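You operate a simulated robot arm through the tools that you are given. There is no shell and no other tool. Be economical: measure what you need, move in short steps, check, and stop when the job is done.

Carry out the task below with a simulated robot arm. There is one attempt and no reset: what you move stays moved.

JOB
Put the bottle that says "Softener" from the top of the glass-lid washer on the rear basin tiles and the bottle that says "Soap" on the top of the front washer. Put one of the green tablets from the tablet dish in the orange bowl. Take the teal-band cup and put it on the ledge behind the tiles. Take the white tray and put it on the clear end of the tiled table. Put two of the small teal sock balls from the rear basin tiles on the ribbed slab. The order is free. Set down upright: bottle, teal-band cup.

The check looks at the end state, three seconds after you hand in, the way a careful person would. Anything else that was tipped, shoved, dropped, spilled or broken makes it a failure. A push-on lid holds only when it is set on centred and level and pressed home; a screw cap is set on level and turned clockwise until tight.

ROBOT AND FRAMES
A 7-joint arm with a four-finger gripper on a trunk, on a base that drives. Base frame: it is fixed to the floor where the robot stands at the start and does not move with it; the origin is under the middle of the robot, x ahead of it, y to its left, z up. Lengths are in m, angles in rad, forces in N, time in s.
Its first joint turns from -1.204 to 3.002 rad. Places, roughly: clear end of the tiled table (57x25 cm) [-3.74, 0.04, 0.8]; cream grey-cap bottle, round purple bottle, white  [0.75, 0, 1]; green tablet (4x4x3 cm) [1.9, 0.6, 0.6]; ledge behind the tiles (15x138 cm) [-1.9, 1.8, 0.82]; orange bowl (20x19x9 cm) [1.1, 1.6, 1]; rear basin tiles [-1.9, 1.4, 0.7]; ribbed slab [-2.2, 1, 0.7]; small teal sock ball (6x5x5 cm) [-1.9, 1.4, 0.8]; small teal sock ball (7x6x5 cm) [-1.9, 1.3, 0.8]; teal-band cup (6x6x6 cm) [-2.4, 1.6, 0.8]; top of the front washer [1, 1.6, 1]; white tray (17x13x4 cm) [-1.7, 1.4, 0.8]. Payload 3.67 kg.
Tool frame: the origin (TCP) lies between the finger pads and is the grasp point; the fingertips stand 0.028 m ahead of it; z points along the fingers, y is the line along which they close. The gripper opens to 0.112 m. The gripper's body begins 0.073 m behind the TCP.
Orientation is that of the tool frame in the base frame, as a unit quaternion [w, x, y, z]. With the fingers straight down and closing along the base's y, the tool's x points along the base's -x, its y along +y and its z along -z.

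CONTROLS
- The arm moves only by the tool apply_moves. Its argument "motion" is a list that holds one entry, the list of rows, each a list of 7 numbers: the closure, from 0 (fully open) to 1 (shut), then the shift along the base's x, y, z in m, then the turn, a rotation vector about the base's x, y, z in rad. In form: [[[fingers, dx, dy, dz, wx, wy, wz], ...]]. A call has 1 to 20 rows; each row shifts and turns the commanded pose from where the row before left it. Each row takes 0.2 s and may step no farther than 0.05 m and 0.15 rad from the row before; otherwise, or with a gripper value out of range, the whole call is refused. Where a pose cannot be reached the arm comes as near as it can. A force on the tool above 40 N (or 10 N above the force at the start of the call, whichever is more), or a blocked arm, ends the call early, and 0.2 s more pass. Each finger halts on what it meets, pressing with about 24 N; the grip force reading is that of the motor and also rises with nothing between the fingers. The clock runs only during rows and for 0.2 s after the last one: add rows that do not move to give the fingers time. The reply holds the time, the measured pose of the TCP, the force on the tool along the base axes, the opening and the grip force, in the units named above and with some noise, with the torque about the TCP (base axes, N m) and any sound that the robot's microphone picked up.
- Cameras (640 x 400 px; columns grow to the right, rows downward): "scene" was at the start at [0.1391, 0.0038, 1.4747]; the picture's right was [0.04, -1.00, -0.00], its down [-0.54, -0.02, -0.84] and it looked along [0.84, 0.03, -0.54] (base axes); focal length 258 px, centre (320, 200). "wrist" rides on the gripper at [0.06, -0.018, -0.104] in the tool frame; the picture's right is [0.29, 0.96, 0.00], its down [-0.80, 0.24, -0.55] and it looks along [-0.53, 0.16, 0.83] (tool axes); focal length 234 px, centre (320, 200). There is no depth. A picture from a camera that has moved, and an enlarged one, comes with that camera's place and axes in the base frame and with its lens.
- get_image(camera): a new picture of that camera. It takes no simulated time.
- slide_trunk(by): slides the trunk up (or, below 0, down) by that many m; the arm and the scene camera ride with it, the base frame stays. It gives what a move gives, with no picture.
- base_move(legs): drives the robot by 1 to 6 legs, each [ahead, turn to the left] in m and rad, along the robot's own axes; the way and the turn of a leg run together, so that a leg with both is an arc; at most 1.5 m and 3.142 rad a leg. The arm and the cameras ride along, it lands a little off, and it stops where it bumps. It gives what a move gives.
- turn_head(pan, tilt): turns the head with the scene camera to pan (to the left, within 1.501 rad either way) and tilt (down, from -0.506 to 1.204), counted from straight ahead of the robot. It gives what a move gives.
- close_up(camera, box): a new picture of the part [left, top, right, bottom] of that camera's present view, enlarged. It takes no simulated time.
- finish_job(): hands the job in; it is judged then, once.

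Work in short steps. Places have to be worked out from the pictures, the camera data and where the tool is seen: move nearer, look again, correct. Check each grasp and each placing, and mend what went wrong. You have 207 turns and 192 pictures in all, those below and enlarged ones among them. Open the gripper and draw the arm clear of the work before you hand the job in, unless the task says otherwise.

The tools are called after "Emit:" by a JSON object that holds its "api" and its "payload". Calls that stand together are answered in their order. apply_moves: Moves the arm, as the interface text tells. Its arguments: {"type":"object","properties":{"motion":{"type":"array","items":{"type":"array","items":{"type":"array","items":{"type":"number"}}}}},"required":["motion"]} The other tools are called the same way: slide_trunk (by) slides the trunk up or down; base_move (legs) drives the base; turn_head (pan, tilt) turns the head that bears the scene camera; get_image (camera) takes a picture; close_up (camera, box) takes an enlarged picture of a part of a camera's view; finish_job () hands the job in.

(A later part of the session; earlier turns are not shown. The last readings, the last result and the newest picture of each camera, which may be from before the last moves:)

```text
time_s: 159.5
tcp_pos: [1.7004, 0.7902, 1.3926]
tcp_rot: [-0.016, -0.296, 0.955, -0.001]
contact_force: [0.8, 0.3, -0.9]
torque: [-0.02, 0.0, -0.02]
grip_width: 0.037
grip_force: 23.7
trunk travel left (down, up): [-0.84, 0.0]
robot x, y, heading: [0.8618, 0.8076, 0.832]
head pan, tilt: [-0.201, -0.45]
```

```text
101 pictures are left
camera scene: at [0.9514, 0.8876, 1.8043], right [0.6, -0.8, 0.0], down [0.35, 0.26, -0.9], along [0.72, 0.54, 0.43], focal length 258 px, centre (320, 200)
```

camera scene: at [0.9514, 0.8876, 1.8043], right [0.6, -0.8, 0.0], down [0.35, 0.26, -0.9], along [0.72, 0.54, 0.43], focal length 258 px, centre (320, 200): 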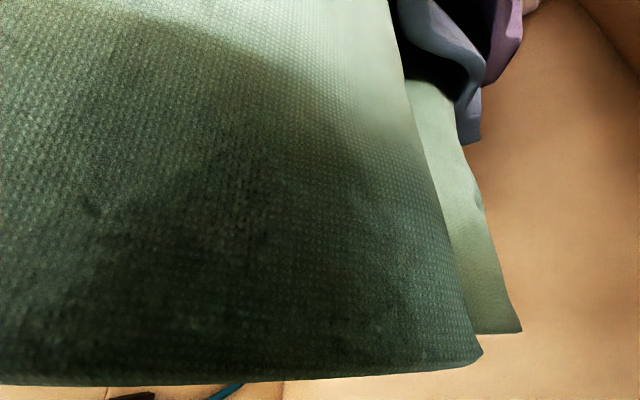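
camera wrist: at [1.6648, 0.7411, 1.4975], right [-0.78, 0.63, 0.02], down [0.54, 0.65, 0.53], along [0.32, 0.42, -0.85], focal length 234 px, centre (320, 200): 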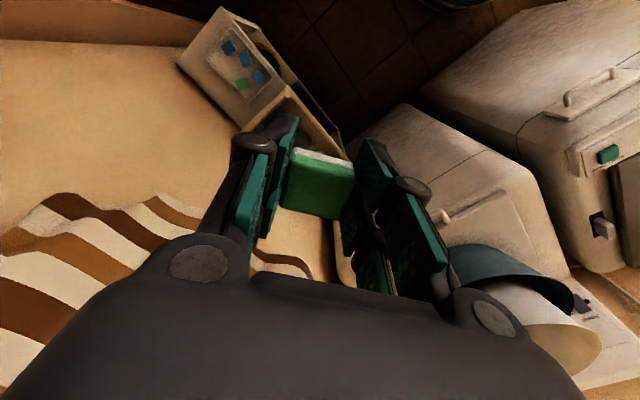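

Clothes hang right in front of the head above z≈1.75, so I must keep the arm below that. I lower the trunk by 0.25 and look at the arm posture.

Emit:
{"api": "slide_trunk", "payload": {"by": -0.22}}

Emit:
{"api": "turn_head", "payload": {"pan": -0.9, "tilt": 0.2}}

Emit:
{"api": "get_image", "payload": {"camera": "scene"}}

```text
time_s: 161.8
tcp_pos: [1.7006, 0.7892, 1.1716]
tcp_rot: [-0.016, -0.295, 0.955, -0.001]
contact_force: [0.3, -0.6, 0.2]
torque: [-0.02, 0.05, -0.03]
grip_width: 0.0372
grip_force: 24.2
trunk travel left (down, up): [-0.62, 0.22]
robot x, y, heading: [0.8609, 0.8079, 0.835]
head pan, tilt: [-0.201, -0.45]
```

```text
time_s: 162.9
tcp_pos: [1.7007, 0.7896, 1.1718]
tcp_rot: [-0.016, -0.295, 0.955, -0.002]
contact_force: [-0.4, -0.6, -0.5]
torque: [-0.01, 0.0, -0.02]
grip_width: 0.0371
grip_force: 24.2
trunk travel left (down, up): [-0.62, 0.22]
robot x, y, heading: [0.8594, 0.8076, 0.838]
head pan, tilt: [-0.901, 0.201]
```

```text
100 pictures are left
camera scene: at [0.9877, 0.8402, 1.5293], right [-0.06, -1.0, 0.0], down [-0.2, 0.01, -0.98], along [0.98, -0.06, -0.2], focal length 258 px, centre (320, 200)
```

scene: 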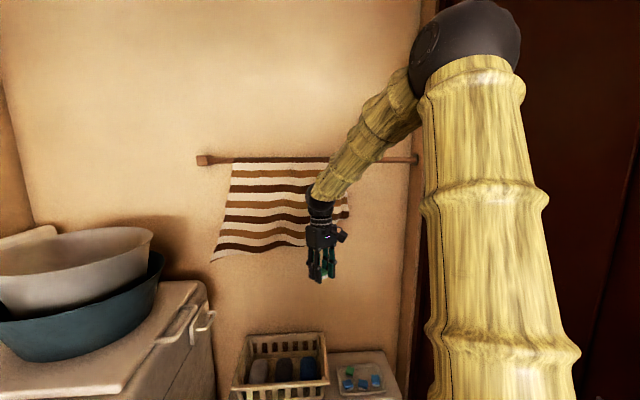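

Elbow is at z≈1.65, fine here. I try retracting the tool with more yaw so the sweep clears the gray bowl.

Emit:
{"api": "apply_moves", "payload": {"motion": [[[0.8, -0.035, -0.01, 0, 0, 0, 0.12], [0.8, -0.035, -0.01, 0, 0, 0, 0.12], [0.8, -0.035, -0.01, 0, 0, 0, 0.12], [0.8, -0.035, -0.01, 0, 0, 0, 0.12], [0.8, 0, 0, 0, 0, 0, 0]]]}}

Emit:
{"api": "get_image", "payload": {"camera": "scene"}}

```text
time_s: 164.1
tcp_pos: [1.6315, 0.7915, 1.1043]
tcp_rot: [-0.016, -0.515, 0.857, -0.006]
contact_force: [0.9, 0.3, 0.5]
torque: [-0.01, 0.01, 0.02]
grip_width: 0.0371
grip_force: 24.0
out of reach, approached as far as the arm can: row 1, 2, 3, 4
trunk travel left (down, up): [-0.62, 0.22]
robot x, y, heading: [0.8612, 0.808, 0.835]
head pan, tilt: [-0.901, 0.201]
```

```text
99 pictures are left
camera scene: at [0.988, 0.84, 1.5292], right [-0.06, -1.0, 0.0], down [-0.2, 0.01, -0.98], along [0.98, -0.06, -0.2], focal length 258 px, centre (320, 200)
```

scene: 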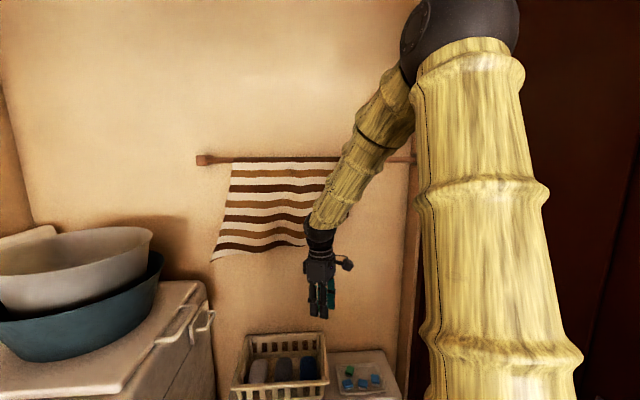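

Retracting only lowers the tool. I'll instead retrace the path I came by: up and across in front at z≈1.42, by arm motion.

Emit:
{"api": "apply_moves", "payload": {"motion": [[[0.8, 0.004, 0.02, 0.04, 0, 0, 0], [0.8, 0.004, 0.02, 0.04, 0, 0, 0], [0.8, 0.004, 0.025, 0.04, 0, 0, 0], [0.8, 0.004, 0.025, 0.04, 0, 0, 0], [0.8, 0.004, 0.025, 0.04, 0, 0, 0], [0.8, 0.004, 0.025, 0.04, 0, 0, 0], [0.8, 0.004, 0.025, 0.04, 0, 0, 0], [0.8, 0.004, 0.025, 0.03, 0, 0, 0], [0.8, 0, 0, 0, 0, 0, 0]]]}}

Emit:
{"api": "turn_head", "payload": {"pan": -0.5, "tilt": 0.1}}

Emit:
{"api": "get_image", "payload": {"camera": "scene"}}

```text
time_s: 166.1
tcp_pos: [1.6862, 0.9977, 1.3953]
tcp_rot: [-0.015, -0.514, 0.858, -0.005]
contact_force: [-1.3, -0.9, -1.1]
torque: [0.03, -0.02, -0.01]
grip_width: 0.0373
grip_force: 24.2
out of reach, approached as far as the arm can: row 1, 2, 3
trunk travel left (down, up): [-0.62, 0.22]
robot x, y, heading: [0.8627, 0.8082, 0.839]
head pan, tilt: [-0.901, 0.201]
```

```text
time_s: 166.9
tcp_pos: [1.6865, 0.999, 1.3941]
tcp_rot: [-0.015, -0.514, 0.858, -0.005]
contact_force: [-0.9, 0.3, -0.5]
torque: [0.02, 0.0, 0.02]
grip_width: 0.037
grip_force: 24.2
trunk travel left (down, up): [-0.62, 0.22]
robot x, y, heading: [0.8607, 0.8105, 0.838]
head pan, tilt: [-0.499, 0.099]
```

```text
98 pictures are left
camera scene: at [0.9815, 0.8764, 1.5386], right [0.33, -0.94, 0.0], down [-0.09, -0.03, -0.99], along [0.94, 0.33, -0.1], focal length 258 px, centre (320, 200)
```

scene: 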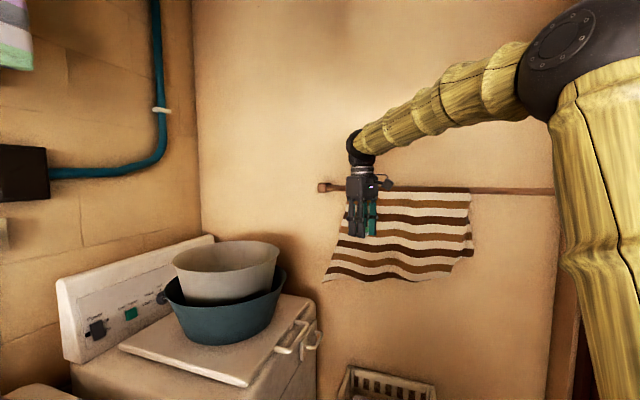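

Clear above the gray bowl (rim z≈1.26). I turn the base left 1.0 rad, which carries the tool over the orange bowl.

Emit:
{"api": "slide_trunk", "payload": {"by": -0.02}}

Emit:
{"api": "base_move", "payload": {"legs": [[0, 1.0]]}}

Emit:
{"api": "get_image", "payload": {"camera": "wrist"}}

Emit:
{"api": "turn_head", "payload": {"pan": -0.7, "tilt": 0.5}}

Emit:
{"api": "get_image", "payload": {"camera": "scene"}}

```text
time_s: 167.6
tcp_pos: [1.6862, 0.9986, 1.3751]
tcp_rot: [-0.016, -0.514, 0.858, -0.005]
contact_force: [-0.6, 0.0, -0.3]
torque: [-0.01, -0.03, -0.01]
grip_width: 0.0373
grip_force: 24.0
trunk travel left (down, up): [-0.6, 0.24]
robot x, y, heading: [0.8627, 0.8114, 0.838]
head pan, tilt: [-0.499, 0.099]
```

```text
time_s: 170.6
tcp_pos: [1.1321, 1.6104, 1.3749]
tcp_rot: [0.012, 0.867, -0.498, 0.012]
contact_force: [0.1, 0.5, -0.6]
torque: [0.01, -0.02, -0.04]
grip_width: 0.0369
grip_force: 23.7
trunk travel left (down, up): [-0.6, 0.24]
robot x, y, heading: [0.8573, 0.8114, 1.856]
head pan, tilt: [-0.499, 0.099]
```

```text
97 pictures are left
camera wrist: at [1.1764, 1.5709, 1.4813], right [-0.68, -0.73, 0.02], down [-0.61, 0.58, 0.53], along [-0.4, 0.35, -0.85], focal length 234 px, centre (320, 200)
```

wrist: 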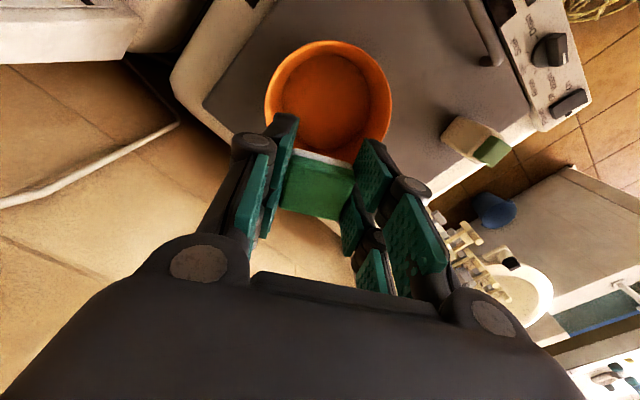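

```text
time_s: 171.5
tcp_pos: [1.1315, 1.6109, 1.3739]
tcp_rot: [0.011, 0.867, -0.499, 0.012]
contact_force: [0.7, 0.2, -0.5]
torque: [0.01, 0.02, -0.02]
grip_width: 0.0371
grip_force: 24.2
trunk travel left (down, up): [-0.6, 0.24]
robot x, y, heading: [0.8653, 0.8062, 1.861]
head pan, tilt: [-0.7, 0.499]
```

```text
96 pictures are left
camera scene: at [0.8836, 0.941, 1.4816], right [0.92, -0.4, 0.0], down [-0.19, -0.44, -0.88], along [0.35, 0.8, -0.48], focal length 258 px, centre (320, 200)
```

scene: 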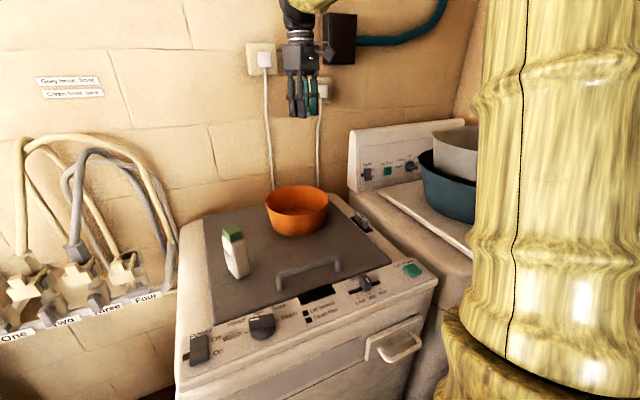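

Tool is right above the bowl (centre (1.12,1.603)). I descend.

Emit:
{"api": "apply_moves", "payload": {"motion": [[[0.8, -0.006, -0.004, -0.04, 0, 0, 0], [0.8, -0.006, -0.003, -0.04, 0, 0, 0], [0.8, 0, 0, -0.04, 0, 0, 0], [0.8, 0, 0, -0.04, 0, 0, 0], [0.8, 0, 0, -0.03, 0, 0, 0], [0.8, 0, 0, 0, 0, 0, 0]]]}}

Emit:
{"api": "get_image", "payload": {"camera": "wrist"}}

```text
time_s: 172.9
tcp_pos: [1.12, 1.6037, 1.1849]
tcp_rot: [0.011, 0.867, -0.498, 0.012]
contact_force: [0.1, 0.1, -0.8]
torque: [0.01, -0.02, 0.0]
grip_width: 0.0373
grip_force: 24.2
trunk travel left (down, up): [-0.6, 0.24]
robot x, y, heading: [0.8601, 0.806, 1.858]
head pan, tilt: [-0.7, 0.499]
```

```text
95 pictures are left
camera wrist: at [1.1651, 1.5639, 1.291], right [-0.68, -0.73, 0.02], down [-0.61, 0.58, 0.53], along [-0.4, 0.35, -0.85], focal length 234 px, centre (320, 200)
```

wrist: 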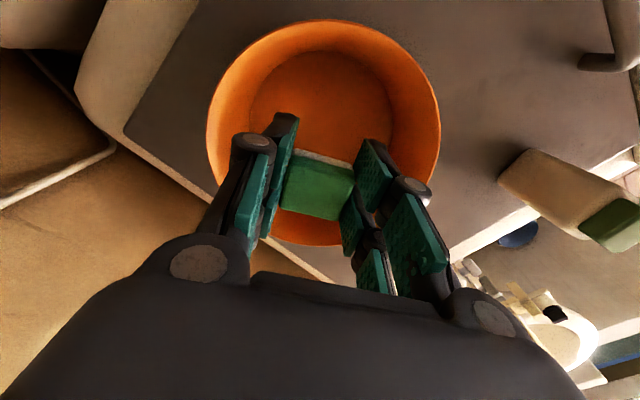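

Centred. I lower into the bowl and release gently.

Emit:
{"api": "apply_moves", "payload": {"motion": [[[0.8, 0, -0.003, -0.04, 0, 0, 0], [0.8, 0, -0.003, -0.04, 0, 0, 0], [0.8, 0, 0, -0.03, 0, 0, 0], [0.8, 0, 0, -0.01, 0, 0, 0], [0.8, 0, 0, 0, 0, 0, 0]]]}}

Emit:
{"api": "get_image", "payload": {"camera": "wrist"}}

```text
time_s: 174.1
tcp_pos: [1.1199, 1.6005, 1.064]
tcp_rot: [0.01, 0.867, -0.498, 0.012]
contact_force: [0.2, 0.1, -0.5]
torque: [-0.01, 0.01, -0.02]
grip_width: 0.0371
grip_force: 24.1
trunk travel left (down, up): [-0.6, 0.24]
robot x, y, heading: [0.8623, 0.8061, 1.86]
head pan, tilt: [-0.7, 0.499]
```

```text
94 pictures are left
camera wrist: at [1.1648, 1.5596, 1.1717], right [-0.68, -0.73, 0.02], down [-0.61, 0.58, 0.53], along [-0.4, 0.35, -0.85], focal length 234 px, centre (320, 200)
```

wrist: 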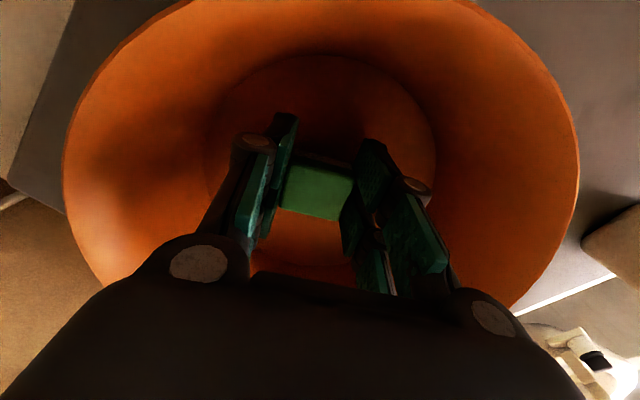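

Emit:
{"api": "apply_moves", "payload": {"motion": [[[0.8, 0, 0, -0.006, 0, 0, 0], [0.8, 0, 0, -0.006, 0, 0, 0], [0.8, 0, 0, 0, 0, 0, 0], [0.6, 0, 0, 0, 0, 0, 0], [0.45, 0, 0, 0, 0, 0, 0], [0.45, 0, 0, 0.03, 0, 0, 0], [0.45, 0, 0, 0.045, 0, 0, 0], [0.45, 0, 0, 0.045, 0, 0, 0], [0.45, 0, 0, 0.045, 0, 0, 0], [0.3, 0, 0, 0.045, 0, 0, 0], [0, 0, 0, 0, 0, 0, 0]]]}}

Emit:
{"api": "get_image", "payload": {"camera": "wrist"}}

```text
time_s: 176.5
tcp_pos: [1.1197, 1.5993, 1.2625]
tcp_rot: [0.012, 0.867, -0.498, 0.011]
contact_force: [-0.3, -0.1, 0.9]
torque: [-0.02, 0.03, 0.0]
grip_width: 0.1118
grip_force: 0.0
trunk travel left (down, up): [-0.6, 0.24]
robot x, y, heading: [0.8596, 0.8077, 1.862]
head pan, tilt: [-0.7, 0.499]
```

```text
93 pictures are left
camera wrist: at [1.1649, 1.5595, 1.3704], right [-0.68, -0.73, 0.02], down [-0.61, 0.58, 0.53], along [-0.4, 0.35, -0.85], focal length 234 px, centre (320, 200)
```

wrist: 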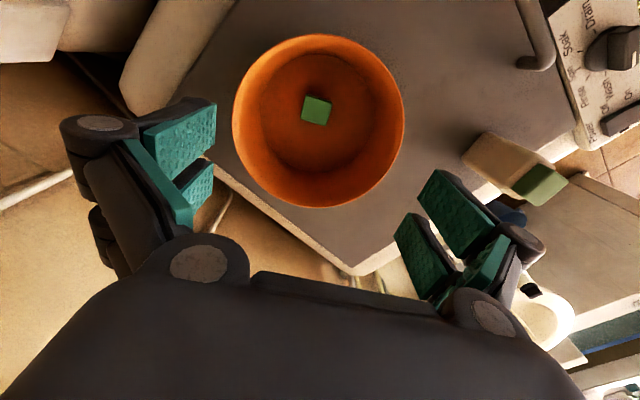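

Tablet is in the bowl. Next Softener: I raise the tool, then drive back west and spin left so the washer lid lies to the robot's right-front.

Emit:
{"api": "apply_moves", "payload": {"motion": [[[0, 0, 0, 0.04, 0, 0, 0], [0, 0, 0, 0.04, 0, 0, 0], [0, 0, 0, 0, 0, 0, 0]]]}}

Emit:
{"api": "base_move", "payload": {"legs": [[0, 1.28], [0.4, 0]]}}

Emit:
{"api": "turn_head", "payload": {"pan": 0.6, "tilt": 0.5}}

Emit:
{"api": "get_image", "payload": {"camera": "scene"}}

```text
time_s: 177.3
tcp_pos: [1.12, 1.5997, 1.3441]
tcp_rot: [0.011, 0.867, -0.498, 0.012]
contact_force: [0.7, 0.1, -0.8]
torque: [0.01, 0.01, 0.02]
grip_width: 0.1121
grip_force: 0.0
trunk travel left (down, up): [-0.6, 0.24]
robot x, y, heading: [0.8591, 0.8086, 1.856]
head pan, tilt: [-0.7, 0.499]
```

```text
time_s: 183.0
tcp_pos: [-0.2321, 1.2667, 1.342]
tcp_rot: [0.002, 0.992, 0.127, 0.016]
contact_force: [-0.2, 0.8, -0.8]
torque: [0.03, -0.05, 0.0]
grip_width: 0.1118
grip_force: 0.1
trunk travel left (down, up): [-0.6, 0.24]
robot x, y, heading: [0.4659, 0.7983, -3.126]
head pan, tilt: [-0.7, 0.499]
```

```text
time_s: 184.4
tcp_pos: [-0.2308, 1.2665, 1.3434]
tcp_rot: [0.002, 0.992, 0.127, 0.016]
contact_force: [0.2, 0.3, 1.5]
torque: [0.01, 0.02, 0.0]
grip_width: 0.1121
grip_force: 0.1
trunk travel left (down, up): [-0.6, 0.24]
robot x, y, heading: [0.4581, 0.8021, -3.129]
head pan, tilt: [0.6, 0.499]
```

```text
92 pictures are left
camera scene: at [0.3361, 0.7518, 1.4816], right [-0.57, 0.82, 0.0], down [0.39, 0.27, -0.88], along [-0.72, -0.5, -0.48], focal length 258 px, centre (320, 200)
```

scene: 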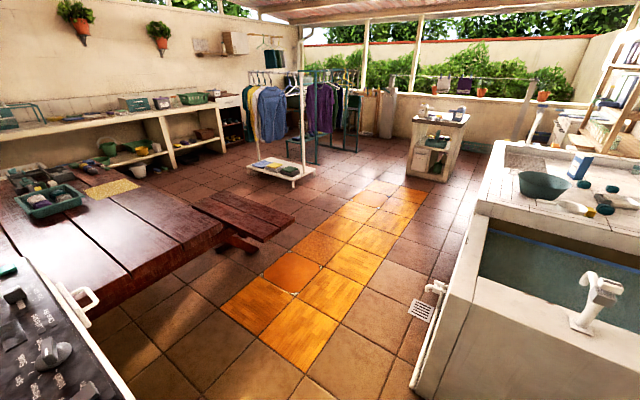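

Clear. I spin left to face the glass-lid washer at a heading of about -0.4.

Emit:
{"api": "base_move", "payload": {"legs": [[0, 2.73]]}}

Emit:
{"api": "turn_head", "payload": {"pan": -0.5, "tilt": 0.5}}

Emit:
{"api": "get_image", "payload": {"camera": "scene"}}

Emit:
{"api": "get_image", "payload": {"camera": "wrist"}}

```text
time_s: 191.3
tcp_pos: [0.9381, 0.1198, 1.3428]
tcp_rot: [-0.015, 0.057, 0.998, 0.005]
contact_force: [-0.1, -0.3, -1.0]
torque: [0.0, -0.02, -0.02]
grip_width: 0.112
grip_force: 0.0
trunk travel left (down, up): [-0.6, 0.24]
robot x, y, heading: [0.4613, 0.8038, -0.353]
head pan, tilt: [0.6, 0.499]
```

```text
time_s: 192.7
tcp_pos: [0.9378, 0.1212, 1.3439]
tcp_rot: [-0.015, 0.058, 0.998, 0.005]
contact_force: [0.1, 0.5, 0.5]
torque: [-0.02, 0.0, 0.0]
grip_width: 0.1121
grip_force: 0.1
trunk travel left (down, up): [-0.6, 0.24]
robot x, y, heading: [0.4639, 0.8049, -0.355]
head pan, tilt: [-0.499, 0.499]
```

```text
91 pictures are left
camera scene: at [0.5671, 0.7167, 1.4815], right [-0.76, -0.66, 0.0], down [-0.31, 0.36, -0.88], along [0.58, -0.66, -0.48], focal length 258 px, centre (320, 200)
```

scene: 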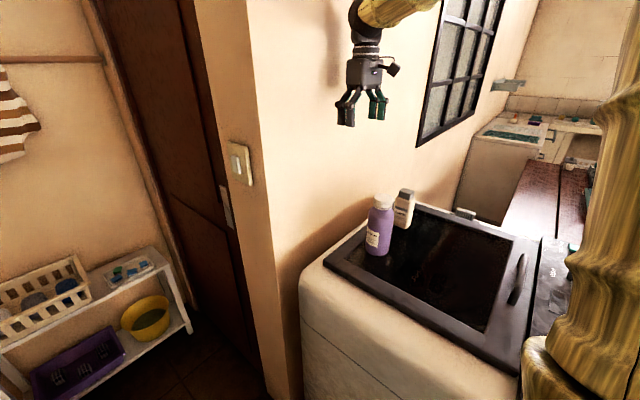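

```text
90 pictures are left
camera wrist: at [0.8797, 0.107, 1.4503], right [-0.17, 0.98, 0.02], down [0.84, 0.14, 0.53], along [0.52, 0.11, -0.85], focal length 234 px, centre (320, 200)
```

wrist: 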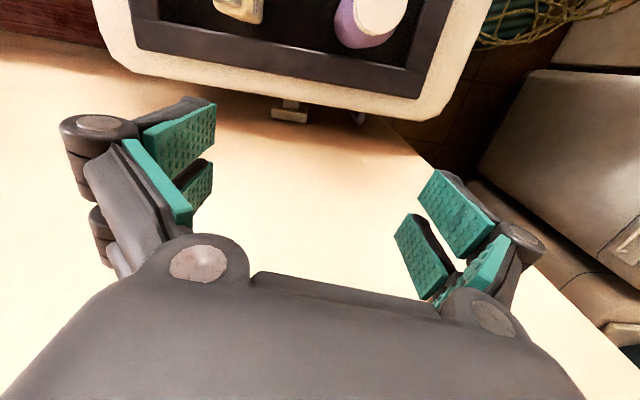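

Softener estimated near (0.828,0.168). I move over it, staying above the cap, and recheck.

Emit:
{"api": "apply_moves", "payload": {"motion": [[[0, -0.027, 0.012, -0.01, 0, 0, 0], [0, -0.027, 0.012, -0.01, 0, 0, 0], [0, -0.027, 0.012, -0.01, 0, 0, 0], [0, -0.027, 0.012, -0.01, 0, 0, 0], [0, 0, 0, -0.02, 0, 0, 0], [0, 0, 0, 0, 0, 0, 0]]]}}

Emit:
{"api": "get_image", "payload": {"camera": "wrist"}}

```text
time_s: 194.1
tcp_pos: [0.8946, 0.131, 1.2667]
tcp_rot: [-0.015, 0.059, 0.998, 0.005]
contact_force: [0.8, -0.7, -0.3]
torque: [-0.03, 0.01, 0.0]
grip_width: 0.1118
grip_force: 0.1
out of reach, approached as far as the arm can: row 2, 3, 4
trunk travel left (down, up): [-0.6, 0.24]
robot x, y, heading: [0.4623, 0.8035, -0.358]
head pan, tilt: [-0.499, 0.499]
```

```text
89 pictures are left
camera wrist: at [0.8374, 0.1185, 1.3739], right [-0.17, 0.98, 0.01], down [0.84, 0.14, 0.53], along [0.52, 0.11, -0.85], focal length 234 px, centre (320, 200)
```

wrist: 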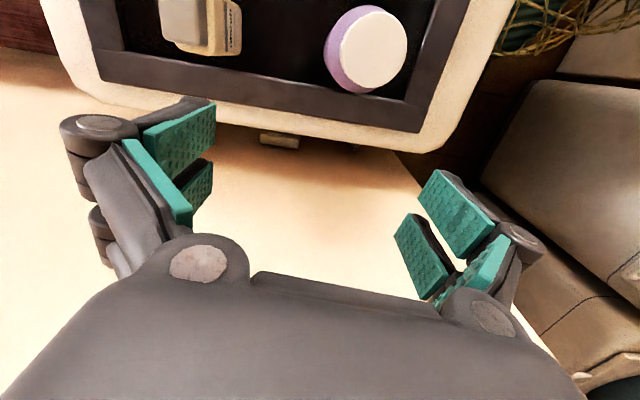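

Reach is fold-limited here; backing the base 7 cm brings the tool right over the cap (0.826,0.157).

Emit:
{"api": "base_move", "payload": {"legs": [[-0.075, 0]]}}

Emit:
{"api": "get_image", "payload": {"camera": "wrist"}}

```text
time_s: 195.1
tcp_pos: [0.8237, 0.1568, 1.2681]
tcp_rot: [-0.015, 0.058, 0.998, 0.004]
contact_force: [-0.7, 0.6, 1.2]
torque: [-0.03, -0.04, 0.02]
grip_width: 0.1119
grip_force: 0.1
trunk travel left (down, up): [-0.6, 0.24]
robot x, y, heading: [0.396, 0.8282, -0.362]
head pan, tilt: [-0.499, 0.499]
```

```text
88 pictures are left
camera wrist: at [0.7662, 0.1445, 1.3746], right [-0.18, 0.98, 0.01], down [0.83, 0.14, 0.53], along [0.52, 0.11, -0.85], focal length 234 px, centre (320, 200)
```

wrist: 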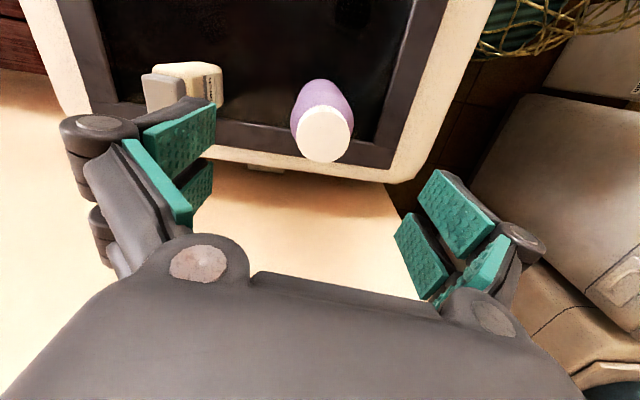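

Centred on the cap. I descend around the bottle's shoulder.

Emit:
{"api": "apply_moves", "payload": {"motion": [[[0, 0, 0.005, -0.03, 0, 0, 0], [0, 0, 0, -0.035, 0, 0, 0], [0, 0, 0, -0.03, 0, 0, 0], [0, 0, 0, 0, 0, 0, 0]]]}}

Emit:
{"api": "get_image", "payload": {"camera": "wrist"}}

```text
time_s: 196.1
tcp_pos: [0.8266, 0.1623, 1.1709]
tcp_rot: [-0.015, 0.058, 0.998, 0.005]
contact_force: [-0.7, 0.3, 1.1]
torque: [0.0, -0.01, -0.03]
grip_width: 0.1122
grip_force: 0.0
trunk travel left (down, up): [-0.6, 0.24]
robot x, y, heading: [0.3903, 0.83, -0.359]
head pan, tilt: [-0.499, 0.499]
```

```text
87 pictures are left
camera wrist: at [0.7671, 0.1498, 1.2775], right [-0.18, 0.98, 0.02], down [0.84, 0.14, 0.53], along [0.52, 0.11, -0.85], focal length 234 px, centre (320, 200)
```

wrist: 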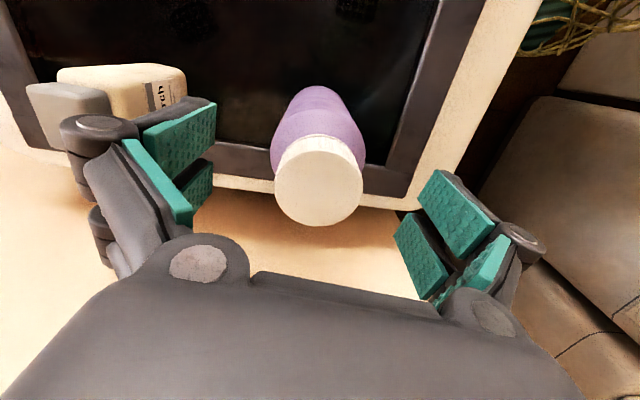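

Emit:
{"api": "apply_moves", "payload": {"motion": [[[0, -0.002, 0, -0.025, 0, 0, 0], [0, 0, 0, -0.025, 0, 0, 0], [0, 0, 0, 0, 0, 0, 0], [0.2, 0, 0, 0, 0, 0, 0], [0.35, 0, 0, 0, 0, 0, 0], [0.5, 0, 0, 0, 0, 0, 0], [0.6, 0, 0, 0, 0, 0, 0], [0.6, 0, 0, 0, 0, 0, 0]]]}}

Emit:
{"api": "get_image", "payload": {"camera": "wrist"}}

```text
time_s: 197.9
tcp_pos: [0.8253, 0.1596, 1.1209]
tcp_rot: [-0.016, 0.056, 0.998, 0.004]
contact_force: [-0.4, 0.9, -0.3]
torque: [0.18, -0.04, 0.02]
grip_width: 0.0668
grip_force: 23.8
trunk travel left (down, up): [-0.6, 0.24]
robot x, y, heading: [0.3893, 0.8315, -0.357]
head pan, tilt: [-0.499, 0.499]
```

```text
86 pictures are left
camera wrist: at [0.7663, 0.1482, 1.2277], right [-0.18, 0.98, 0.02], down [0.84, 0.14, 0.53], along [0.52, 0.11, -0.85], focal length 234 px, centre (320, 200)
```

wrist: 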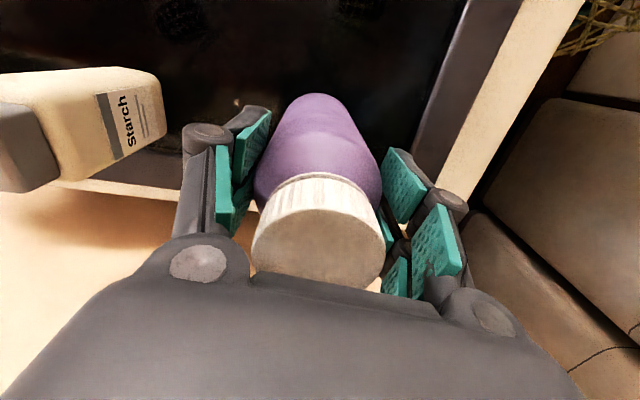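

Softener gripped (67 mm, 24 N). I lift it.

Emit:
{"api": "apply_moves", "payload": {"motion": [[[0.65, 0, 0, 0.02, 0, 0, 0], [0.65, 0, 0, 0.04, 0, 0, 0], [0.65, 0, 0, 0.04, 0, 0, 0], [0.65, 0, 0, 0.04, 0, 0, 0], [0.65, 0, 0, 0, 0, 0, 0]]]}}

Emit:
{"api": "get_image", "payload": {"camera": "scene"}}

```text
time_s: 199.1
tcp_pos: [0.8258, 0.1585, 1.2602]
tcp_rot: [-0.016, 0.058, 0.998, 0.005]
contact_force: [0.2, -0.7, -3.9]
torque: [0.03, 0.03, 0.02]
grip_width: 0.0669
grip_force: 23.7
trunk travel left (down, up): [-0.6, 0.24]
robot x, y, heading: [0.3952, 0.8281, -0.36]
head pan, tilt: [-0.499, 0.499]
```

```text
85 pictures are left
camera scene: at [0.4984, 0.7412, 1.4813], right [-0.76, -0.65, 0.0], down [-0.31, 0.36, -0.88], along [0.57, -0.66, -0.48], focal length 258 px, centre (320, 200)
```

scene: 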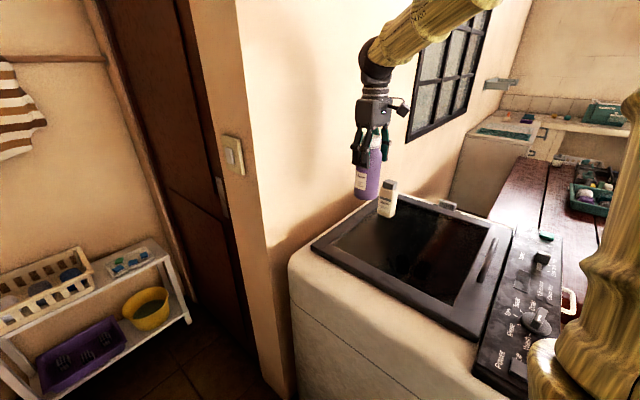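

Lifted cleanly. I turn right and drive west toward the basin, holding the bottle high.

Emit:
{"api": "base_move", "payload": {"legs": [[0, -2.46], [1.4, 0]]}}

Emit:
{"api": "turn_head", "payload": {"pan": -0.8, "tilt": 0.5}}

Emit:
{"api": "get_image", "payload": {"camera": "scene"}}

```text
time_s: 209.5
tcp_pos: [-1.1429, 0.821, 1.2752]
tcp_rot: [0.0, 0.967, 0.256, 0.001]
contact_force: [-1.1, -1.3, -4.2]
torque: [0.06, -0.03, 0.0]
grip_width: 0.0653
grip_force: 23.7
trunk travel left (down, up): [-0.6, 0.24]
robot x, y, heading: [-0.4175, 0.4775, -3.066]
head pan, tilt: [-0.499, 0.499]
stopped in leg 2: the robot was blocked; the commanded pose is now the measured one
```

```text
time_s: 210.3
tcp_pos: [-1.1418, 0.8278, 1.2758]
tcp_rot: [0.001, 0.967, 0.255, -0.001]
contact_force: [0.4, 1.0, -5.8]
torque: [0.0, 0.08, 0.02]
grip_width: 0.0652
grip_force: 23.8
trunk travel left (down, up): [-0.6, 0.24]
robot x, y, heading: [-0.42, 0.4789, -3.063]
head pan, tilt: [-0.799, 0.499]
```

```text
84 pictures are left
camera scene: at [-0.5381, 0.5396, 1.4812], right [0.66, 0.75, 0.0], down [0.36, -0.32, -0.88], along [-0.66, 0.58, -0.48], focal length 258 px, centre (320, 200)
```

scene: 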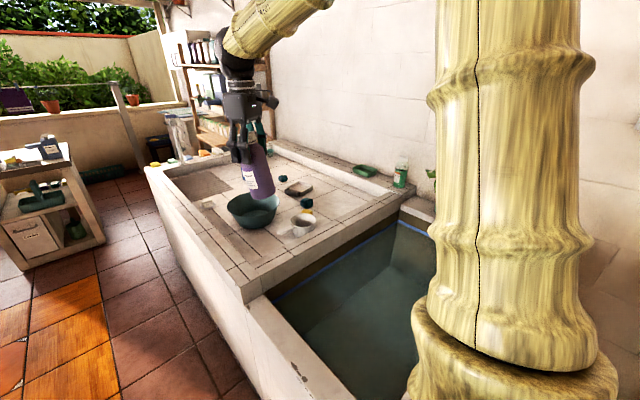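

The base nudged the basin's front corner. I back off, steer further from it, and go along the front.

Emit:
{"api": "base_move", "payload": {"legs": [[-0.1, 0], [0, 0.45], [0.55, 0], [0, -0.5], [0.6, 0]]}}

Emit:
{"api": "turn_head", "payload": {"pan": -1.2, "tilt": 0.5}}

Emit:
{"api": "get_image", "payload": {"camera": "scene"}}

```text
time_s: 219.9
tcp_pos: [-2.1148, 0.5661, 1.2689]
tcp_rot: [0.001, 0.972, 0.234, 0.006]
contact_force: [0.5, 1.2, -3.8]
torque: [0.0, 0.04, 0.02]
grip_width: 0.0652
grip_force: 24.0
trunk travel left (down, up): [-0.6, 0.24]
robot x, y, heading: [-1.3911, 0.1932, -3.107]
head pan, tilt: [-0.799, 0.499]
```

```text
time_s: 220.8
tcp_pos: [-2.1147, 0.5659, 1.2696]
tcp_rot: [0.001, 0.972, 0.234, 0.006]
contact_force: [-0.1, 0.5, -3.5]
torque: [-0.06, 0.07, 0.01]
grip_width: 0.0656
grip_force: 24.3
trunk travel left (down, up): [-0.6, 0.24]
robot x, y, heading: [-1.391, 0.193, -3.105]
head pan, tilt: [-1.201, 0.499]
```

```text
83 pictures are left
camera scene: at [-1.4794, 0.276, 1.4815], right [0.92, 0.4, 0.0], down [0.19, -0.44, -0.88], along [-0.35, 0.81, -0.48], focal length 258 px, centre (320, 200)
```

scene: 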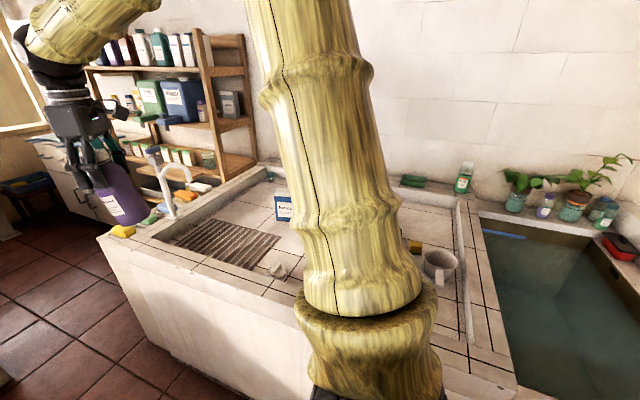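

I turn right 0.8 so the arm points over the tiles, then look.

Emit:
{"api": "base_move", "payload": {"legs": [[0, -0.8]]}}

Emit:
{"api": "turn_head", "payload": {"pan": -0.2, "tilt": 0.5}}

Emit:
{"api": "get_image", "payload": {"camera": "scene"}}

Emit:
{"api": "get_image", "payload": {"camera": "wrist"}}

```text
time_s: 223.3
tcp_pos: [-1.6193, 0.9731, 1.27]
tcp_rot: [0.002, 0.986, -0.167, 0.004]
contact_force: [0.7, -0.4, -3.5]
torque: [0.02, 0.05, -0.04]
grip_width: 0.0653
grip_force: 24.4
trunk travel left (down, up): [-0.6, 0.24]
robot x, y, heading: [-1.3931, 0.1931, 2.363]
head pan, tilt: [-1.201, 0.499]
```

```text
time_s: 224.6
tcp_pos: [-1.6206, 0.9749, 1.2692]
tcp_rot: [0.003, 0.986, -0.169, 0.005]
contact_force: [0.3, -0.4, -4.1]
torque: [0.0, 0.06, 0.01]
grip_width: 0.0656
grip_force: 24.7
trunk travel left (down, up): [-0.6, 0.24]
robot x, y, heading: [-1.3943, 0.1921, 2.372]
head pan, tilt: [-0.201, 0.499]
```

```text
82 pictures are left
camera scene: at [-1.4793, 0.3047, 1.4815], right [0.83, 0.56, 0.0], down [0.27, -0.4, -0.88], along [-0.49, 0.73, -0.48], focal length 258 px, centre (320, 200)
```

scene: 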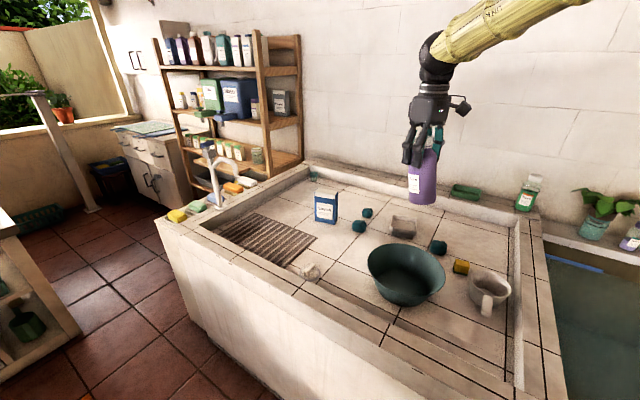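

```text
81 pictures are left
camera wrist: at [-1.5583, 0.9711, 1.3752], right [-0.04, -1.0, 0.01], down [-0.84, 0.04, 0.55], along [-0.55, 0.02, -0.84], focal length 234 px, centre (320, 200)
```

wrist: 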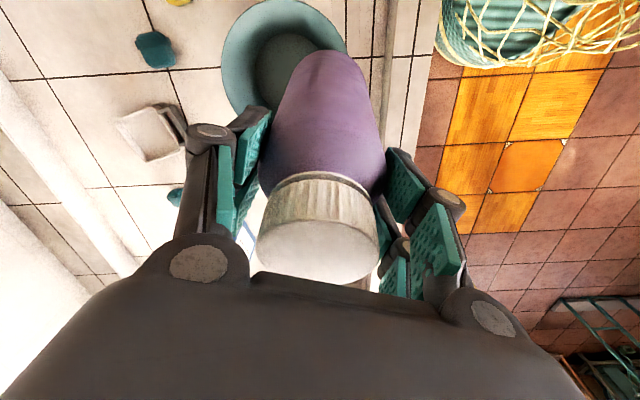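

Excellent view. I zoom to identify the cup, tray, sock balls and slab.

Emit:
{"api": "close_up", "payload": {"camera": "scene", "box": [290, 160, 530, 320]}}

Emit:
{"api": "close_up", "payload": {"camera": "scene", "box": [160, 130, 400, 290]}}

```text
2.50 times, centred on (410, 240) of scene
camera zoom: at [-1.4793, 0.3047, 1.4815], right [0.83, 0.56, 0.0], down [0.27, -0.4, -0.88], along [-0.49, 0.73, -0.48], focal length 645 px, centre (95, 100)
```

zoom: 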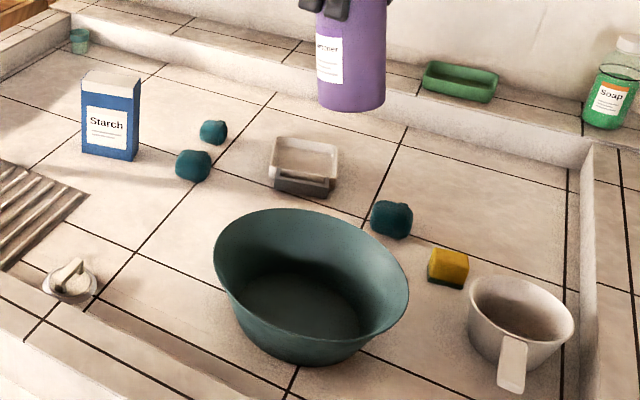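

```text
2.50 times, centred on (280, 210) of scene
camera zoom: at [-1.4793, 0.3047, 1.4815], right [0.83, 0.56, 0.0], down [0.27, -0.4, -0.88], along [-0.49, 0.73, -0.48], focal length 645 px, centre (420, 175)
```

zoom: 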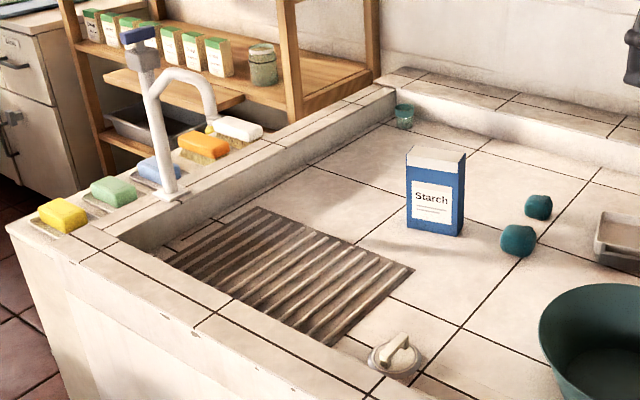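

Positions: tiles z≈0.73, tray ≈(-1.72,1.40), open spot ≈(-1.5,1.5). I need the base closer to the basin front; I drive forward 0.26 m and turn a little left.

Emit:
{"api": "base_move", "payload": {"legs": [[0.24, 0], [0, 0.25]]}}

Emit:
{"api": "get_image", "payload": {"camera": "scene"}}

Emit:
{"api": "get_image", "payload": {"camera": "wrist"}}

```text
time_s: 227.3
tcp_pos: [-1.9825, 1.0598, 1.2689]
tcp_rot: [0.002, 0.999, -0.041, 0.005]
contact_force: [0.3, -0.1, -4.9]
torque: [0.0, 0.04, 0.0]
grip_width: 0.0653
grip_force: 24.2
trunk travel left (down, up): [-0.6, 0.24]
robot x, y, heading: [-1.565, 0.3618, 2.625]
head pan, tilt: [-0.201, 0.499]
```

```text
78 pictures are left
camera scene: at [-1.6778, 0.4474, 1.4815], right [0.66, 0.75, 0.0], down [0.36, -0.32, -0.88], along [-0.66, 0.58, -0.48], focal length 258 px, centre (320, 200)
```

scene: 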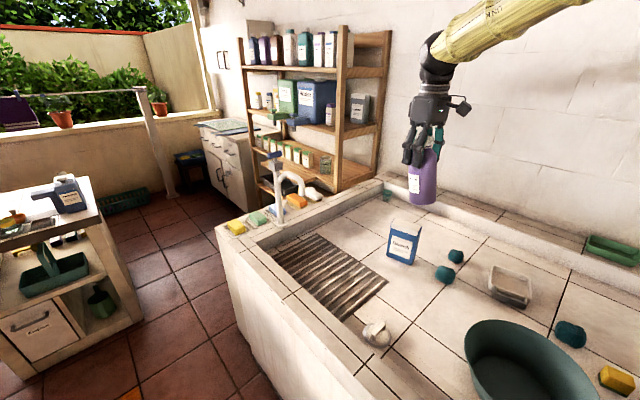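

```text
77 pictures are left
camera wrist: at [-1.9228, 1.0722, 1.3751], right [0.21, -0.98, 0.01], down [-0.82, -0.17, 0.55], along [-0.53, -0.12, -0.84], focal length 234 px, centre (320, 200)
```

wrist: 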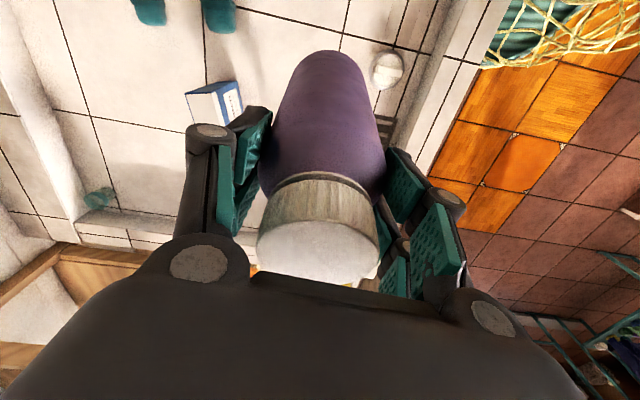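

Coordinates: Starch box (-2.08,1.25), socks A (-1.93,1.42), B (-1.92,1.30), C (-1.55,1.34), tray (-1.73,1.42), bowl (-1.62,1.07), cup ≈(-2.44,1.66). I'll set Softener at about (-1.80,1.26), a free spot; moving there.

Emit:
{"api": "apply_moves", "payload": {"motion": [[[0.65, 0.03, 0.033, -0.01, 0, 0, 0], [0.65, 0.03, 0.033, -0.01, 0, 0, 0], [0.65, 0.03, 0.033, -0.01, 0, 0, 0], [0.65, 0.03, 0.033, -0.01, 0, 0, 0], [0.65, 0.03, 0.033, -0.01, 0, 0, 0], [0.65, 0.03, 0.033, -0.01, 0, 0, 0], [0.65, 0, 0, -0.04, 0, 0, 0], [0.65, 0, 0, -0.04, 0, 0, 0], [0.65, 0, 0, -0.04, 0, 0, 0], [0.65, 0, 0, 0, 0, 0, 0]]]}}

Emit:
{"api": "get_image", "payload": {"camera": "scene"}}

Emit:
{"api": "get_image", "payload": {"camera": "wrist"}}

```text
time_s: 229.5
tcp_pos: [-1.8012, 1.2597, 1.0875]
tcp_rot: [0.004, 0.999, -0.041, 0.005]
contact_force: [0.8, 0.5, -3.7]
torque: [0.0, 0.06, -0.02]
grip_width: 0.0655
grip_force: 23.9
trunk travel left (down, up): [-0.6, 0.24]
robot x, y, heading: [-1.5629, 0.357, 2.623]
head pan, tilt: [-0.201, 0.499]
```

```text
76 pictures are left
camera scene: at [-1.6731, 0.4528, 1.4819], right [0.66, 0.75, 0.0], down [0.36, -0.32, -0.88], along [-0.66, 0.58, -0.48], focal length 258 px, centre (320, 200)
```

scene: 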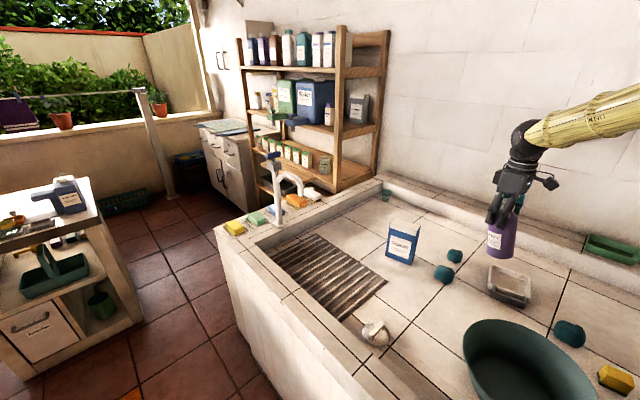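

```text
75 pictures are left
camera wrist: at [-1.7411, 1.2732, 1.1932], right [0.21, -0.98, 0.01], down [-0.82, -0.17, 0.55], along [-0.53, -0.12, -0.84], focal length 234 px, centre (320, 200)
```

wrist: 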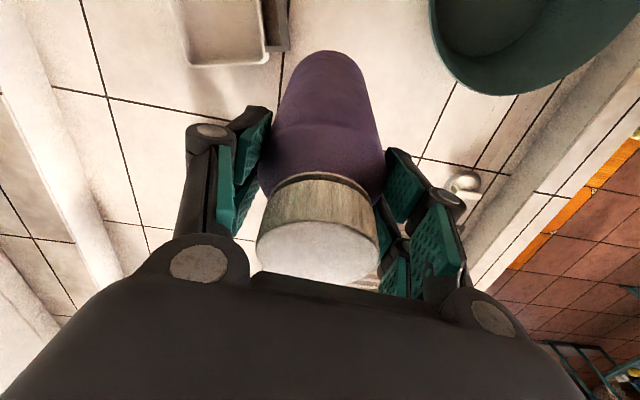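

Clear spot. I lower toward the tiles.

Emit:
{"api": "apply_moves", "payload": {"motion": [[[0.65, 0, -0.003, -0.045, 0, 0, 0], [0.65, 0, -0.003, -0.045, 0, 0, 0], [0.65, 0, -0.003, -0.045, 0, 0, 0], [0.65, 0, 0, -0.04, 0, 0, 0], [0.65, 0, 0, -0.03, 0, 0, 0], [0.65, 0, 0, 0, 0, 0, 0]]]}}

Emit:
{"api": "close_up", "payload": {"camera": "scene", "box": [380, 160, 620, 320]}}

```text
time_s: 230.9
tcp_pos: [-1.8029, 1.2487, 0.8827]
tcp_rot: [0.004, 0.999, -0.041, 0.005]
contact_force: [0.1, 0.6, -4.2]
torque: [0.0, 0.06, 0.01]
grip_width: 0.0653
grip_force: 24.7
trunk travel left (down, up): [-0.6, 0.24]
robot x, y, heading: [-1.5578, 0.363, 2.624]
head pan, tilt: [-0.201, 0.499]
```

```text
2.50 times, centred on (500, 240) of scene
camera zoom: at [-1.6748, 0.4509, 1.4817], right [0.66, 0.75, 0.0], down [0.36, -0.32, -0.88], along [-0.66, 0.58, -0.48], focal length 645 px, centre (-130, 100)
```

zoom: 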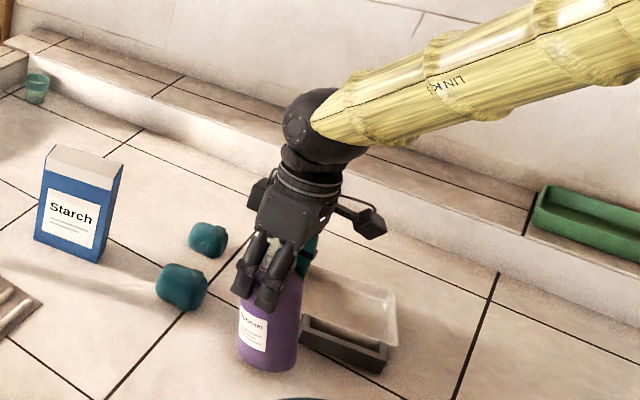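

Emit:
{"api": "apply_moves", "payload": {"motion": [[[0.65, 0, 0, -0.012, 0, 0, 0], [0.65, 0, 0, -0.008, 0, 0, 0], [0.65, 0, 0, -0.005, 0, 0, 0], [0.65, 0, 0, -0.004, 0, 0, 0], [0.65, 0, 0, 0, 0, 0, 0]]]}}

```text
time_s: 232.1
tcp_pos: [-1.8025, 1.247, 0.8565]
tcp_rot: [0.002, 0.999, -0.041, 0.005]
contact_force: [0.4, 0.6, 18.2]
torque: [0.03, -0.18, 0.02]
grip_width: 0.0655
grip_force: 24.3
trunk travel left (down, up): [-0.6, 0.24]
robot x, y, heading: [-1.5623, 0.3641, 2.623]
head pan, tilt: [-0.201, 0.499]
```

Contact (tiles z≈0.74). I release and rise.

Emit:
{"api": "apply_moves", "payload": {"motion": [[[0.65, 0, 0, 0.001, 0, 0, 0], [0.5, 0, 0, 0, 0, 0, 0], [0.3, 0, 0, 0, 0, 0, 0], [0.05, 0, 0, 0, 0, 0, 0], [0, 0, 0, 0, 0, 0, 0], [0, 0, 0, 0.03, 0, 0, 0], [0, 0, 0, 0.045, 0, 0, 0], [0, 0, 0, 0.045, 0, 0, 0], [0, 0, 0, 0, 0, 0, 0]]]}}

Emit:
{"api": "get_image", "payload": {"camera": "wrist"}}

Emit:
{"api": "close_up", "payload": {"camera": "scene", "box": [380, 160, 620, 320]}}

```text
time_s: 234.1
tcp_pos: [-1.7999, 1.2478, 0.9752]
tcp_rot: [0.004, 0.999, -0.042, 0.007]
contact_force: [1.0, 0.8, -0.2]
torque: [0.0, -0.03, 0.03]
grip_width: 0.112
grip_force: 0.1
trunk travel left (down, up): [-0.6, 0.24]
robot x, y, heading: [-1.5667, 0.3608, 2.623]
head pan, tilt: [-0.201, 0.499]
```

```text
73 pictures are left
camera wrist: at [-1.7402, 1.2617, 1.0809], right [0.21, -0.98, 0.01], down [-0.82, -0.17, 0.55], along [-0.53, -0.12, -0.84], focal length 234 px, centre (320, 200)
```

wrist: 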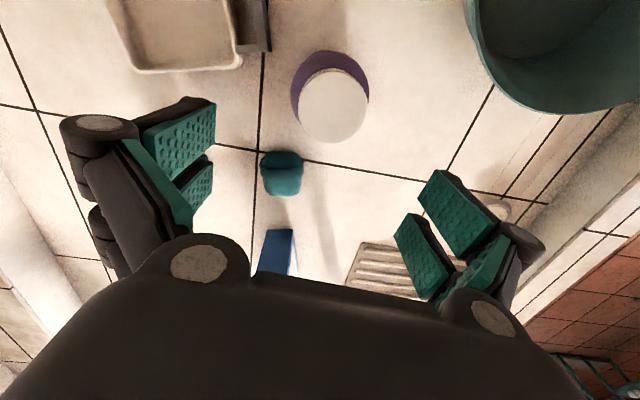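

```text
2.50 times, centred on (500, 240) of scene
camera zoom: at [-1.6768, 0.4492, 1.4814], right [0.66, 0.75, 0.0], down [0.36, -0.32, -0.88], along [-0.66, 0.58, -0.48], focal length 645 px, centre (-130, 100)
```

zoom: 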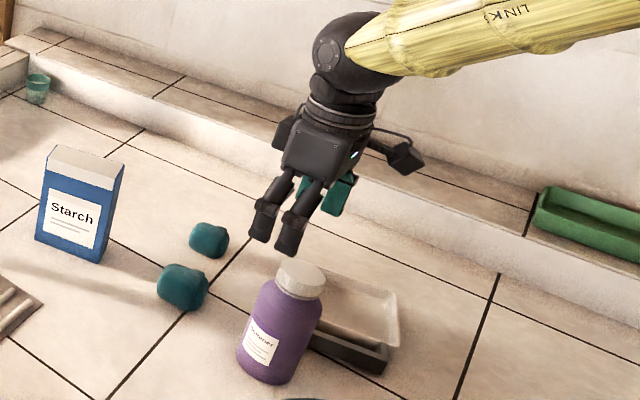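

Softener stands upright on the tiles. Now sock B at ≈(-1.902,1.282): I move over it with +0.7 rad yaw so the wrist camera stays away from the bottle.

Emit:
{"api": "apply_moves", "payload": {"motion": [[[0, -0.02, 0.007, 0.01, 0, 0, 0.14], [0, -0.02, 0.007, 0.01, 0, 0, 0.14], [0, -0.02, 0.007, 0, 0, 0, 0.14], [0, -0.02, 0.007, 0, 0, 0, 0.14], [0, -0.022, 0.006, 0, 0, 0, 0.14], [0, 0, 0, 0, 0, 0, 0]]]}}

Emit:
{"api": "get_image", "payload": {"camera": "wrist"}}

```text
time_s: 235.5
tcp_pos: [-1.9042, 1.2825, 0.9956]
tcp_rot: [0.001, 0.952, 0.305, 0.007]
contact_force: [0.8, 0.6, -0.9]
torque: [0.0, -0.01, 0.03]
grip_width: 0.1121
grip_force: 0.0
trunk travel left (down, up): [-0.6, 0.24]
robot x, y, heading: [-1.565, 0.3581, 2.618]
head pan, tilt: [-0.201, 0.499]
```

```text
71 pictures are left
camera wrist: at [-1.8664, 1.3316, 1.1021], right [0.79, -0.61, 0.01], down [-0.52, -0.66, 0.55], along [-0.33, -0.44, -0.84], focal length 234 px, centre (320, 200)
```

wrist: 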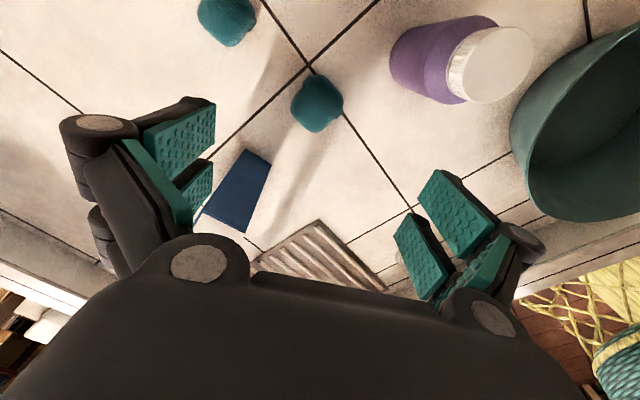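

Centred over sock B. I descend and grip.

Emit:
{"api": "apply_moves", "payload": {"motion": [[[0.1, 0, 0.001, -0.045, 0, 0, 0], [0.1, 0, 0, -0.045, 0, 0, 0], [0.1, 0, 0, -0.045, 0, 0, 0], [0.1, 0, 0, -0.045, 0, 0, 0], [0.1, 0, 0, -0.03, 0, 0, 0], [0.1, 0, 0, -0.012, 0, 0, 0], [0.1, 0, 0, 0, 0, 0, 0], [0.4, 0, 0, 0, 0, 0, 0], [0.6, 0, 0, 0, 0, 0, 0], [0.7, 0, 0, 0, 0, 0, 0], [0.7, 0, 0, 0, 0, 0, 0]]]}}

Emit:
{"api": "get_image", "payload": {"camera": "wrist"}}

```text
time_s: 237.9
tcp_pos: [-1.9031, 1.2828, 0.7739]
tcp_rot: [0.001, 0.953, 0.303, 0.006]
contact_force: [-0.3, 0.7, 2.5]
torque: [0.06, 0.06, -0.01]
grip_width: 0.0634
grip_force: 24.0
trunk travel left (down, up): [-0.6, 0.24]
robot x, y, heading: [-1.5643, 0.3591, 2.629]
head pan, tilt: [-0.201, 0.499]
```

```text
70 pictures are left
camera wrist: at [-1.8663, 1.3319, 0.8789], right [0.79, -0.61, 0.01], down [-0.52, -0.66, 0.55], along [-0.33, -0.44, -0.84], focal length 234 px, centre (320, 200)
```

wrist: 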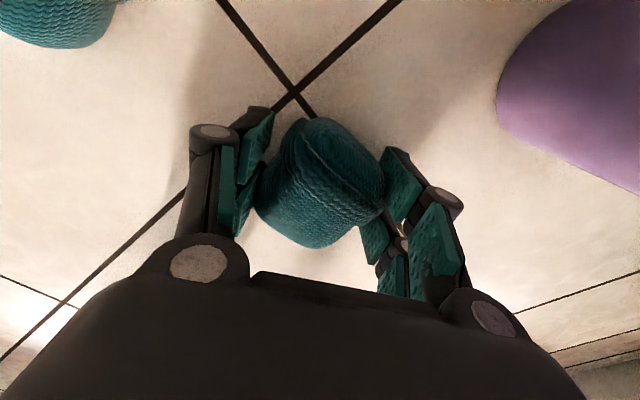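

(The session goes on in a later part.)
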